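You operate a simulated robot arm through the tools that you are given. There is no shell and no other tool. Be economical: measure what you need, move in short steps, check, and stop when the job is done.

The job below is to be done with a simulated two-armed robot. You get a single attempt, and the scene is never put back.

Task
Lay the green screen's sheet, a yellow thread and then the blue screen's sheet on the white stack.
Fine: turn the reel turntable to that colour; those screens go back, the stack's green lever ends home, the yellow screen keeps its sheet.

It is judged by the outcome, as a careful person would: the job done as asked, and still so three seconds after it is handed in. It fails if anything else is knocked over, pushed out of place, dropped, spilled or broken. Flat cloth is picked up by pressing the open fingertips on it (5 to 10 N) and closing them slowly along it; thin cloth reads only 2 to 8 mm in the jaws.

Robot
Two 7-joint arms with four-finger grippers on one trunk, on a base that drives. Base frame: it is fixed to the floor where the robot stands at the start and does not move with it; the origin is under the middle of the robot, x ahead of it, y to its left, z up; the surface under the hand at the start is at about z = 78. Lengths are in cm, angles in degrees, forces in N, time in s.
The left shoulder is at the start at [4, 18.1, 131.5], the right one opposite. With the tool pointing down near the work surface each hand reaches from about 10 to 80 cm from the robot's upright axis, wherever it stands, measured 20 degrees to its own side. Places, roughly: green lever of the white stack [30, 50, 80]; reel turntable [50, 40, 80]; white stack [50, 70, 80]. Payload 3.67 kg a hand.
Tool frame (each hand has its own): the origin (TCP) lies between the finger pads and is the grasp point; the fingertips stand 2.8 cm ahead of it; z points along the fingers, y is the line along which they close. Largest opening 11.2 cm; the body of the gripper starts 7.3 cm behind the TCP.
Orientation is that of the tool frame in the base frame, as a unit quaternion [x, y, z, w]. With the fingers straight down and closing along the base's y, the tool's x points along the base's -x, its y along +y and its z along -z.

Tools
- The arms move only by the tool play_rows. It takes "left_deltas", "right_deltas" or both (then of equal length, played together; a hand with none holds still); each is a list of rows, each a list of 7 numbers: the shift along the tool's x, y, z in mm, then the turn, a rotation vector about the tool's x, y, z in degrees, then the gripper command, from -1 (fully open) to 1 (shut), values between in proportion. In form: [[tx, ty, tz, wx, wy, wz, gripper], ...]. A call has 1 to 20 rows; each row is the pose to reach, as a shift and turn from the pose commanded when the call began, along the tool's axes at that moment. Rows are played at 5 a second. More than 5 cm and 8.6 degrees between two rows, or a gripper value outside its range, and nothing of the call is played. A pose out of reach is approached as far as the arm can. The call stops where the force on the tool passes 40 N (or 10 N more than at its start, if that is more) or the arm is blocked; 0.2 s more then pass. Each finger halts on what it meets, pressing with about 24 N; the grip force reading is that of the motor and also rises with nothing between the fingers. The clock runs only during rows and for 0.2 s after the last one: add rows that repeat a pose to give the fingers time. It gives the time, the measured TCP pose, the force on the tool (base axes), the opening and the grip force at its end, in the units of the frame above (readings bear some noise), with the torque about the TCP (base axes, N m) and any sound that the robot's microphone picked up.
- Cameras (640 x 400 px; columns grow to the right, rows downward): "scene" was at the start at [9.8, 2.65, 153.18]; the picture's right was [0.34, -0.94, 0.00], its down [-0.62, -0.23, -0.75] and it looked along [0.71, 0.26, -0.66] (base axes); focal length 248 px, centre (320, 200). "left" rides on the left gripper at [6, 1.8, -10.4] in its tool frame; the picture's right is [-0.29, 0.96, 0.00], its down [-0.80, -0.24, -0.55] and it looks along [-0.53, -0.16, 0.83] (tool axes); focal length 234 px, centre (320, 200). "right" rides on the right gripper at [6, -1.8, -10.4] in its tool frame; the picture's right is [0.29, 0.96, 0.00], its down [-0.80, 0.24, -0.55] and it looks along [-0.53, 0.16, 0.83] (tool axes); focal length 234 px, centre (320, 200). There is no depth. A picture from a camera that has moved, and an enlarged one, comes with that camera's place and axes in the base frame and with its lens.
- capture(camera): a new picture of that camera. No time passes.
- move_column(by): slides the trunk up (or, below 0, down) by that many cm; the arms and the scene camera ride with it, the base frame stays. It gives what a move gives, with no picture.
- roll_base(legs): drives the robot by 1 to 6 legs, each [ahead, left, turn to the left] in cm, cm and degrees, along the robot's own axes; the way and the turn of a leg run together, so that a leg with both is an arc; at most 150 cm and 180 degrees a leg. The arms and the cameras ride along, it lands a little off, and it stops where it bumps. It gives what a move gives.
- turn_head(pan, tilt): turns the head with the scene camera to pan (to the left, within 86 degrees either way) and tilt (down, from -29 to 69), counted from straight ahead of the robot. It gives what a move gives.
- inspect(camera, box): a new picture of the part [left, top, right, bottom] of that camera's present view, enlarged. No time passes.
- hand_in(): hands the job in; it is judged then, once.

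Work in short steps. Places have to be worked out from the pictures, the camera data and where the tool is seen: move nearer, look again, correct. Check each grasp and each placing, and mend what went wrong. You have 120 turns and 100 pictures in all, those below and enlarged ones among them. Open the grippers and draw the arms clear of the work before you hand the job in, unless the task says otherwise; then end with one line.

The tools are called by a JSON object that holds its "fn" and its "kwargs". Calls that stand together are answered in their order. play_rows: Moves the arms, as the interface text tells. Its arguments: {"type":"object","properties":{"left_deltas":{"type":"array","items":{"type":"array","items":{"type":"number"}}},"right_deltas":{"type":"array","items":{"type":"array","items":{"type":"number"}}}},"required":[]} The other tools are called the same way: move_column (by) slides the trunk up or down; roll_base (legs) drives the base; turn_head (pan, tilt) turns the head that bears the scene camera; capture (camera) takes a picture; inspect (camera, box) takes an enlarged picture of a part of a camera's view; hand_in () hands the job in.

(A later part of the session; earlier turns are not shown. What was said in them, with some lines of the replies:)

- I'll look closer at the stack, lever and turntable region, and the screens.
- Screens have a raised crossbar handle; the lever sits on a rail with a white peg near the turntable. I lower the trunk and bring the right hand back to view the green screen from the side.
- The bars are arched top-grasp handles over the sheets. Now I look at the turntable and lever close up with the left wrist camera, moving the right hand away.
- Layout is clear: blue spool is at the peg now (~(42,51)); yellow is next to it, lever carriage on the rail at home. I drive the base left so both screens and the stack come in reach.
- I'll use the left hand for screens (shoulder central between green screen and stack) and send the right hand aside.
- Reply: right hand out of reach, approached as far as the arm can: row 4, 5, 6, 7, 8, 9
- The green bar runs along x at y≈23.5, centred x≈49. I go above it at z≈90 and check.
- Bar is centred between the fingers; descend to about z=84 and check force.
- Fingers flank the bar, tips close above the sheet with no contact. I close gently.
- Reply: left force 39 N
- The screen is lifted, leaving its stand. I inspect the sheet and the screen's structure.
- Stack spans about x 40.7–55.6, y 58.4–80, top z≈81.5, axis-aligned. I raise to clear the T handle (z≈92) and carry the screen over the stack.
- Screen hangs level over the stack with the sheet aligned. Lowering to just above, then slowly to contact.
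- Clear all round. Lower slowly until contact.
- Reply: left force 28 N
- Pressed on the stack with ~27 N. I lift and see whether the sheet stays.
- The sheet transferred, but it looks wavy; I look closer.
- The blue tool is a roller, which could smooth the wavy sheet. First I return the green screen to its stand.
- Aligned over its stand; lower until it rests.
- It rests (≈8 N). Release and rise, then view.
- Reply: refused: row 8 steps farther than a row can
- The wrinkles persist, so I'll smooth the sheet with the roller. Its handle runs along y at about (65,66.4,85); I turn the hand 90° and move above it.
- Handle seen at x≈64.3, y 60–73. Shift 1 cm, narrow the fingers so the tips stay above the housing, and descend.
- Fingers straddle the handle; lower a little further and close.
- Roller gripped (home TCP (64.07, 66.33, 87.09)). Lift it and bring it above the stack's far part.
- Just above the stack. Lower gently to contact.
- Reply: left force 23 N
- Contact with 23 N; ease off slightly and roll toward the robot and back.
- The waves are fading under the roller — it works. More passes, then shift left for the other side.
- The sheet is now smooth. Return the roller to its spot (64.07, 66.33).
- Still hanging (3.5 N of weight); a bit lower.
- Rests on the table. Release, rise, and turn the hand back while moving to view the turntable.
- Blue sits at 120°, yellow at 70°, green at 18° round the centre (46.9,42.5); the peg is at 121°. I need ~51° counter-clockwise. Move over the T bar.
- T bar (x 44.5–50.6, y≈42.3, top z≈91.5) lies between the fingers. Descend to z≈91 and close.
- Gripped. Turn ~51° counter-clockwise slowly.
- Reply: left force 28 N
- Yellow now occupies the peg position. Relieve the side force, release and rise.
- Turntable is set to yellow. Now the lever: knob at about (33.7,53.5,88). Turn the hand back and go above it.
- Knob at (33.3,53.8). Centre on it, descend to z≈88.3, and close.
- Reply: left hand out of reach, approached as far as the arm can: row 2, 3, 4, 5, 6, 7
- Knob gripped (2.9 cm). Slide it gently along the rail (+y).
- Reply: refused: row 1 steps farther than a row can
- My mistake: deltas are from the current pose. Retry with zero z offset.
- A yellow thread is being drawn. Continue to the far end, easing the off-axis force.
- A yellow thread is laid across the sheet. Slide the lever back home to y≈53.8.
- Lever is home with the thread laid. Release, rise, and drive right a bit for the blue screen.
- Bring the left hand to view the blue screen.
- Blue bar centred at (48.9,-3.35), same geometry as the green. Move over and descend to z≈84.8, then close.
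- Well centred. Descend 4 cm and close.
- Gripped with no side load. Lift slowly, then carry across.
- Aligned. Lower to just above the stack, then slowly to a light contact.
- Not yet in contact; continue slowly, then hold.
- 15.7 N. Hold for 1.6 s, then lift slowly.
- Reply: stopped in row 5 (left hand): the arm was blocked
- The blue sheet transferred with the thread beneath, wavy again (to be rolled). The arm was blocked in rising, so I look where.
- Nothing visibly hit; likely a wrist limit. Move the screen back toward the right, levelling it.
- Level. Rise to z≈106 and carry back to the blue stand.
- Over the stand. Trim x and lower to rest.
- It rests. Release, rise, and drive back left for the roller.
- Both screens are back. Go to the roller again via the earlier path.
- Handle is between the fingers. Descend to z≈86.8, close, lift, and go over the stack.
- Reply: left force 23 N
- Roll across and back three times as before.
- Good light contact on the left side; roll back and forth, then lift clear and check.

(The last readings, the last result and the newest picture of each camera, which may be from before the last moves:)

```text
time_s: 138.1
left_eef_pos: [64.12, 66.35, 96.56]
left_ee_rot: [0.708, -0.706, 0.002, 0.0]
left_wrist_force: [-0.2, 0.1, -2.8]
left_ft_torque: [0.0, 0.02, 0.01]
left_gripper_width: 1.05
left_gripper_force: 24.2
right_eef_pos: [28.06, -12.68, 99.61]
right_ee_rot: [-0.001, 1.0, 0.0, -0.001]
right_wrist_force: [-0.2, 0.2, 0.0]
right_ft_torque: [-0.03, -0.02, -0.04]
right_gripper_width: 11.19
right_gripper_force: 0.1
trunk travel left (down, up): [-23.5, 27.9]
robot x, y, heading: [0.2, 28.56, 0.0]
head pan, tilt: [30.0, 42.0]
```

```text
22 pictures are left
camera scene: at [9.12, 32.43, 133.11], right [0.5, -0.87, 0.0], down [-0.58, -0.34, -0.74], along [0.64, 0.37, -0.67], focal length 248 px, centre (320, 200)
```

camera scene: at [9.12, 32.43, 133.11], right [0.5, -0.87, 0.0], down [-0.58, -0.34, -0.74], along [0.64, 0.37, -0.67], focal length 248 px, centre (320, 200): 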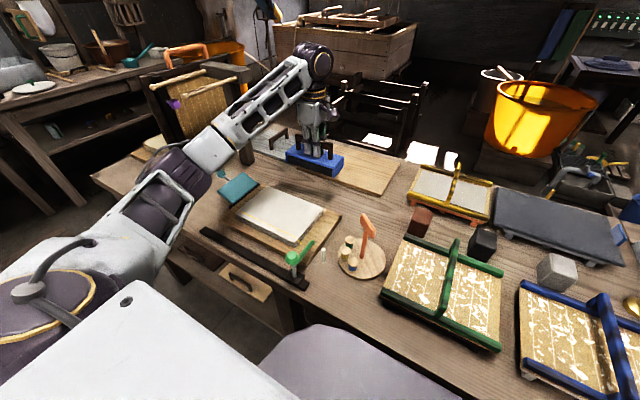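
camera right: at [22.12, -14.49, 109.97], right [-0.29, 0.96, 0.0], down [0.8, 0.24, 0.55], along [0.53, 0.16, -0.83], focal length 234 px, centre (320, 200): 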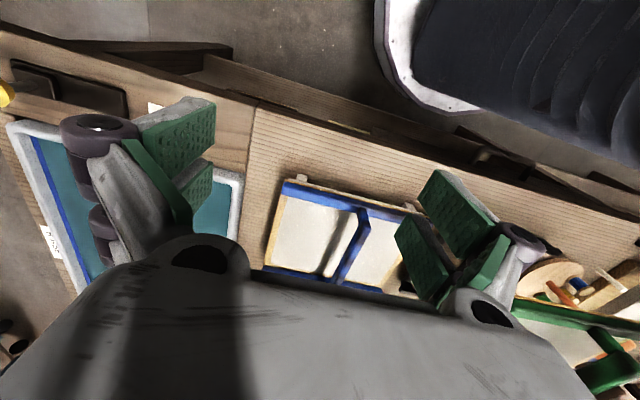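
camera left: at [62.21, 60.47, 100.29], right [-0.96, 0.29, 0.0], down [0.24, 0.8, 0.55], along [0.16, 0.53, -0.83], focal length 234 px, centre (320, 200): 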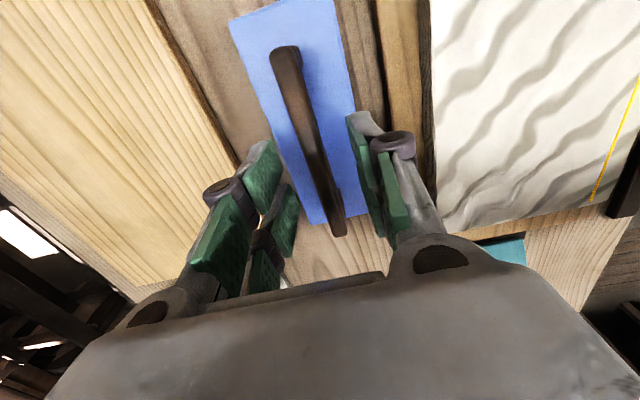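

{"fn": "inspect", "kwargs": {"camera": "scene", "box": [210, 160, 370, 290]}}

{"fn": "play_rows", "kwargs": {"left_deltas": [[0, 0, 40, 0, 0, 0, 1], [0, 0, 70, 0, 0, 0, 1], [0, 0, 90, 0, 0, 0, 1], [0, 0, 98, 0, 0, 0, 1], [0, 0, 101, 0, 0, 0, 1]]}}

```text
3.08 times, centred on (290, 225) of scene
camera zoom: at [9.12, 32.43, 133.11], right [0.5, -0.87, 0.0], down [-0.58, -0.34, -0.74], along [0.64, 0.37, -0.67], focal length 764 px, centre (412, 123)
```

zoom: 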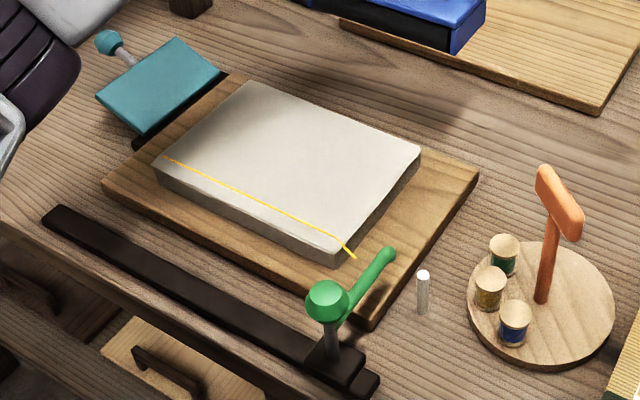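

```text
time_s: 139.3
left_eef_pos: [64.19, 66.51, 86.36]
left_ee_rot: [0.708, -0.707, 0.0, 0.001]
left_wrist_force: [-0.6, -0.2, -3.7]
left_ft_torque: [-0.01, 0.0, 0.01]
left_gripper_width: 1.04
left_gripper_force: 24.2
right_eef_pos: [28.06, -12.62, 99.48]
right_ee_rot: [0.0, 1.0, 0.0, 0.001]
right_wrist_force: [-0.7, 0.4, 0.5]
right_ft_torque: [0.0, 0.03, 0.01]
right_gripper_width: 11.19
right_gripper_force: 0.0
trunk travel left (down, up): [-23.5, 27.9]
robot x, y, heading: [-0.28, 28.41, 0.2]
head pan, tilt: [30.0, 42.0]
```

Stack is smooth with the thread in place. Continue lowering the roller to rest.

{"fn": "play_rows", "kwargs": {"left_deltas": [[0, 0, 1.5, 0, 0, 0, 1], [0, 0, 3, 0, 0, 0, 1], [0, 0, 4.5, 0, 0, 0, 1], [0, 0, 4.5, 0, 0, 0, 1]]}}

```text
time_s: 140.3
left_eef_pos: [64.13, 66.42, 86.05]
left_ee_rot: [0.708, -0.706, 0.001, 0.001]
left_wrist_force: [-0.5, -0.3, -3.2]
left_ft_torque: [-0.03, 0.02, 0.0]
left_gripper_width: 1.08
left_gripper_force: 24.1
right_eef_pos: [28.09, -12.65, 99.54]
right_ee_rot: [-0.001, 1.0, 0.0, -0.001]
right_wrist_force: [0.3, -0.4, -0.1]
right_ft_torque: [0.04, -0.03, 0.01]
right_gripper_width: 11.19
right_gripper_force: 0.2
trunk travel left (down, up): [-23.5, 27.9]
robot x, y, heading: [-0.39, 28.36, -0.0]
head pan, tilt: [30.0, 42.0]
```

{"fn": "play_rows", "kwargs": {"left_deltas": [[0, 0, 2, 0, 0, 0, 1], [0, 0, 3.5, 0, 0, 0, 1], [0, 0, 3.5, 0, 0, 0, 1]]}}

```text
time_s: 141.1
left_eef_pos: [64.05, 66.32, 85.57]
left_ee_rot: [0.708, -0.706, 0.0, 0.0]
left_wrist_force: [0.4, -0.5, -3.0]
left_ft_torque: [0.0, 0.01, 0.0]
left_gripper_width: 1.01
left_gripper_force: 23.6
right_eef_pos: [28.06, -12.62, 99.54]
right_ee_rot: [-0.001, 1.0, 0.001, 0.0]
right_wrist_force: [1.0, 1.3, 0.3]
right_ft_torque: [0.01, 0.0, 0.0]
right_gripper_width: 11.22
right_gripper_force: 0.1
trunk travel left (down, up): [-23.5, 27.9]
robot x, y, heading: [-0.02, 28.44, -0.1]
head pan, tilt: [30.0, 42.0]
```

Still hanging; look before going further.

{"fn": "inspect", "kwargs": {"camera": "scene", "box": [270, 100, 370, 190]}}

```text
4.44 times, centred on (320, 145) of scene
camera zoom: at [9.11, 32.44, 133.11], right [0.5, -0.86, 0.0], down [-0.58, -0.34, -0.74], along [0.64, 0.37, -0.67], focal length 1104 px, centre (320, 444)
```

zoom: 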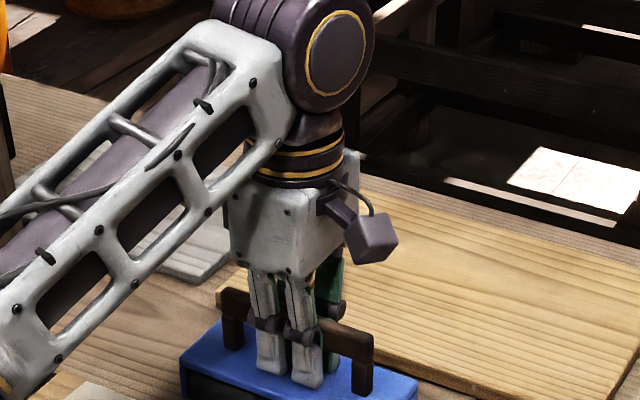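

The handle has only slid up between the pads; keep lowering.

{"fn": "play_rows", "kwargs": {"left_deltas": [[0, 0, 2, 0, 0, 0, 1], [0, 0, 4, 0, 0, 0, 1], [0, 0, 4, 0, 0, 0, 1]]}}

```text
time_s: 141.9
left_eef_pos: [64.17, 66.38, 85.31]
left_ee_rot: [0.709, -0.706, 0.001, 0.001]
left_wrist_force: [-0.5, -0.2, -4.2]
left_ft_torque: [-0.01, 0.02, 0.01]
left_gripper_width: 1.02
left_gripper_force: 24.2
right_eef_pos: [28.08, -12.65, 99.54]
right_ee_rot: [-0.001, 1.0, 0.0, 0.0]
right_wrist_force: [-0.1, 0.8, 0.6]
right_ft_torque: [0.01, 0.01, -0.02]
right_gripper_width: 11.22
right_gripper_force: 0.2
trunk travel left (down, up): [-23.5, 27.9]
robot x, y, heading: [0.02, 28.36, 0.2]
head pan, tilt: [30.0, 42.0]
```

{"fn": "play_rows", "kwargs": {"left_deltas": [[0, 0, 2, 0, 0, 0, 1], [0, 0, 4, 0, 0, 0, 1], [0, 0, 4, 0, 0, 0, 1]]}}

{"fn": "capture", "kwargs": {"camera": "left"}}

```text
time_s: 142.7
left_eef_pos: [64.15, 66.32, 85.07]
left_ee_rot: [0.708, -0.706, 0.002, -0.001]
left_wrist_force: [-0.2, 3.0, 15.6]
left_ft_torque: [-0.32, 0.03, -0.02]
left_gripper_width: 1.03
left_gripper_force: 23.8
right_eef_pos: [27.97, -12.68, 99.56]
right_ee_rot: [0.0, 1.0, -0.001, 0.001]
right_wrist_force: [0.1, 0.9, -0.2]
right_ft_torque: [-0.02, 0.03, -0.01]
right_gripper_width: 11.2
right_gripper_force: 0.0
trunk travel left (down, up): [-23.5, 27.9]
robot x, y, heading: [-0.22, 28.18, 0.2]
head pan, tilt: [30.0, 42.0]
```

```text
19 pictures are left
camera left: at [62.2, 60.41, 95.52], right [-0.96, 0.29, -0.01], down [0.23, 0.8, 0.55], along [0.16, 0.53, -0.83], focal length 234 px, centre (320, 200)
```

left: 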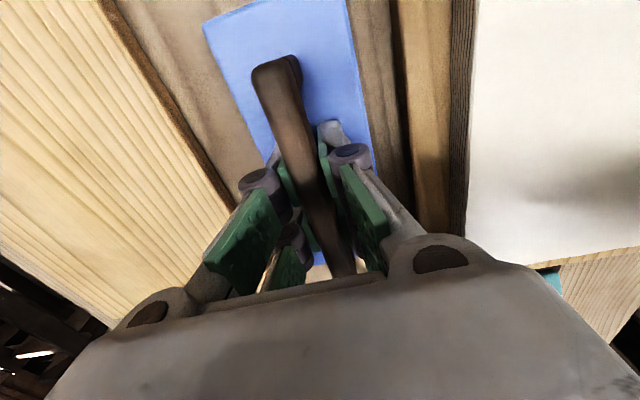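

The roller rests on the table. Release, rise, turn back and retract clear.

{"fn": "play_rows", "kwargs": {"left_deltas": [[0, 0, -1.5, 0, 0, 0, 0.8], [0, 0, -1.5, 0, 0, 0, 0.5], [0, 0, -1.5, 0, 0, 0, 0.25], [0, 0, -25, 0, 0, 0, 0.2], [0, 0, -70, 0, 0, 0, 0], [0, 0, -115, 0, 0, 0, 0], [0, 0, -160, 0, 0, 0, 0], [0, 0, -205, 0, 0, 0, 0]]}}

{"fn": "play_rows", "kwargs": {"left_deltas": [[10, 32, 0, 0, 0, 8.5, -1], [20, 64, 0, 0, 0, 17, -1], [30, 96, 0, 0, 0, 25.5, -1], [40, 128, 0, 0, 0, 34, -1], [50, 160, 0, 0, 0, 42.5, -1], [60, 192, 0, 0, 0, 51, -1], [70, 224, -10, 0, 0, 59.5, -1], [80, 256, -20, 0, 0, 68, -1], [90, 288, -30, 0, 0, 76.5, -1], [100, 320, -40, 0, 0, 85, -1], [105, 335, -50, 0, 0, 90, -1], [105, 335, -50, 0, 0, 90, -1]]}}

{"fn": "capture", "kwargs": {"camera": "scene"}}

```text
time_s: 144.5
left_eef_pos: [64.07, 66.21, 105.58]
left_ee_rot: [0.709, -0.705, 0.0, 0.0]
left_wrist_force: [-0.1, -0.5, 0.8]
left_ft_torque: [0.02, -0.01, -0.02]
left_gripper_width: 5.6
left_gripper_force: 0.1
right_eef_pos: [27.87, -12.78, 99.42]
right_ee_rot: [-0.001, 1.0, 0.0, 0.0]
right_wrist_force: [0.1, 0.4, 0.7]
right_ft_torque: [-0.01, -0.01, -0.03]
right_gripper_width: 11.19
right_gripper_force: 0.1
trunk travel left (down, up): [-23.5, 27.9]
robot x, y, heading: [-0.09, 28.69, 0.1]
head pan, tilt: [30.0, 42.0]
```

```text
time_s: 147.1
left_eef_pos: [30.6, 55.79, 110.41]
left_ee_rot: [0.0, 1.0, 0.0, -0.001]
left_wrist_force: [-0.8, 0.3, -0.4]
left_ft_torque: [-0.03, -0.01, -0.01]
left_gripper_width: 11.18
left_gripper_force: 0.1
right_eef_pos: [28.06, -12.64, 99.63]
right_ee_rot: [-0.002, 1.0, 0.0, 0.0]
right_wrist_force: [0.7, 0.2, 0.6]
right_ft_torque: [-0.04, -0.02, 0.02]
right_gripper_width: 11.22
right_gripper_force: 0.0
trunk travel left (down, up): [-23.5, 27.9]
robot x, y, heading: [0.05, 28.5, 0.2]
head pan, tilt: [30.0, 42.0]
```

```text
18 pictures are left
camera scene: at [9.08, 32.44, 133.12], right [0.5, -0.86, 0.0], down [-0.58, -0.34, -0.74], along [0.64, 0.37, -0.67], focal length 248 px, centre (320, 200)
```

scene: 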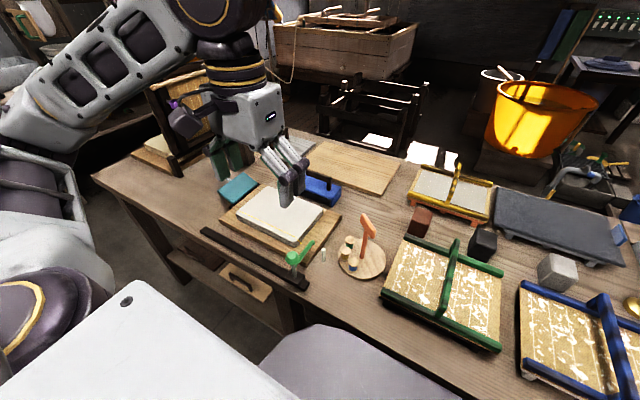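

All seems in place. Raise the trunk to clear and do a final check.

{"fn": "move_column", "kwargs": {"by": 20}}

{"fn": "turn_head", "kwargs": {"pan": 22, "tilt": 45}}

{"fn": "inspect", "kwargs": {"camera": "scene", "box": [120, 150, 340, 310]}}

{"fn": "inspect", "kwargs": {"camera": "scene", "box": [300, 150, 560, 340]}}

{"fn": "capture", "kwargs": {"camera": "left"}}

```text
time_s: 149.3
left_eef_pos: [30.68, 55.75, 130.32]
left_ee_rot: [-0.001, 1.0, -0.002, 0.0]
left_wrist_force: [0.1, 0.7, -0.4]
left_ft_torque: [0.01, 0.0, 0.04]
left_gripper_width: 11.17
left_gripper_force: 0.0
right_eef_pos: [28.01, -12.72, 119.5]
right_ee_rot: [-0.001, 1.0, 0.0, 0.0]
right_wrist_force: [0.6, 0.5, -0.8]
right_ft_torque: [-0.01, 0.01, -0.01]
right_gripper_width: 11.2
right_gripper_force: 0.0
trunk travel left (down, up): [-43.5, 7.9]
robot x, y, heading: [-0.11, 28.44, 0.0]
head pan, tilt: [30.0, 42.0]
```

```text
time_s: 150.0
left_eef_pos: [30.68, 55.92, 130.35]
left_ee_rot: [-0.001, 1.0, -0.001, 0.0]
left_wrist_force: [-0.6, -0.3, 0.0]
left_ft_torque: [0.01, -0.02, -0.01]
left_gripper_width: 11.18
left_gripper_force: 0.0
right_eef_pos: [28.01, -12.61, 119.58]
right_ee_rot: [-0.001, 1.0, -0.001, 0.0]
right_wrist_force: [-0.2, 0.3, -0.6]
right_ft_torque: [0.02, 0.0, -0.02]
right_gripper_width: 11.21
right_gripper_force: 0.0
trunk travel left (down, up): [-43.5, 7.9]
robot x, y, heading: [-0.38, 28.49, 0.0]
head pan, tilt: [22.0, 45.0]
```

```text
2.50 times, centred on (230, 230) of scene
camera zoom: at [9.37, 31.29, 152.65], right [0.38, -0.93, 0.0], down [-0.65, -0.27, -0.71], along [0.65, 0.27, -0.71], focal length 621 px, centre (545, 125)
```

zoom: 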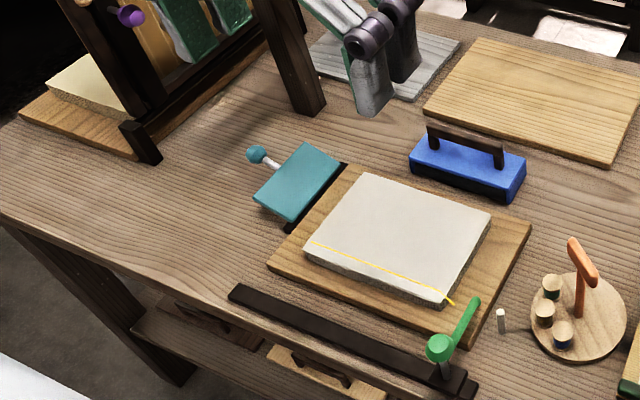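

```text
2.11 times, centred on (430, 245) of scene
camera zoom: at [9.37, 31.29, 152.65], right [0.38, -0.93, 0.0], down [-0.65, -0.27, -0.71], along [0.65, 0.27, -0.71], focal length 523 px, centre (88, 105)
```

zoom: 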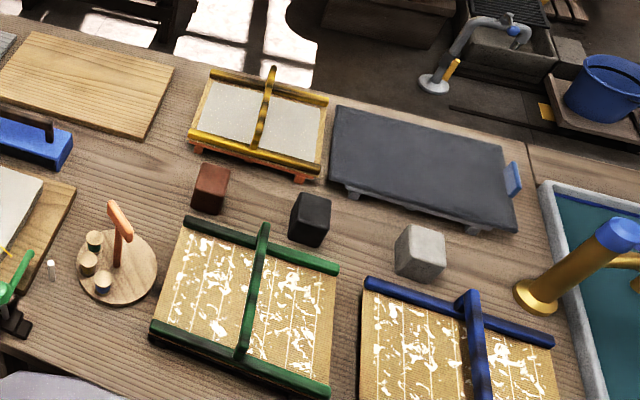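

```text
15 pictures are left
camera left: at [24.65, 57.65, 140.64], right [0.29, 0.96, 0.0], down [0.8, -0.24, 0.56], along [0.53, -0.16, -0.83], focal length 234 px, centre (320, 200)
```

left: 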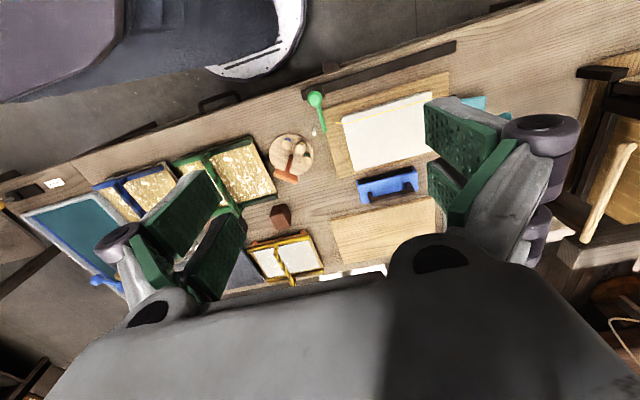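

Everything is in place: both screens are on their stands, the lever is home, the yellow screen is untouched, the stack is smooth with the thread in it, and the arms are clear. I'm handing in.

{"fn": "hand_in", "kwargs": {}}

```text
The job is handed in.
```

The green screen's sheet, a yellow thread and the blue screen's sheet are laid on the white stack in that order. Both sheets came off the screens wavy, so I smoothed them with the blue roller and put it back where it was. The screens are on their stands, the lever is home and the yellow screen still has its sheet.
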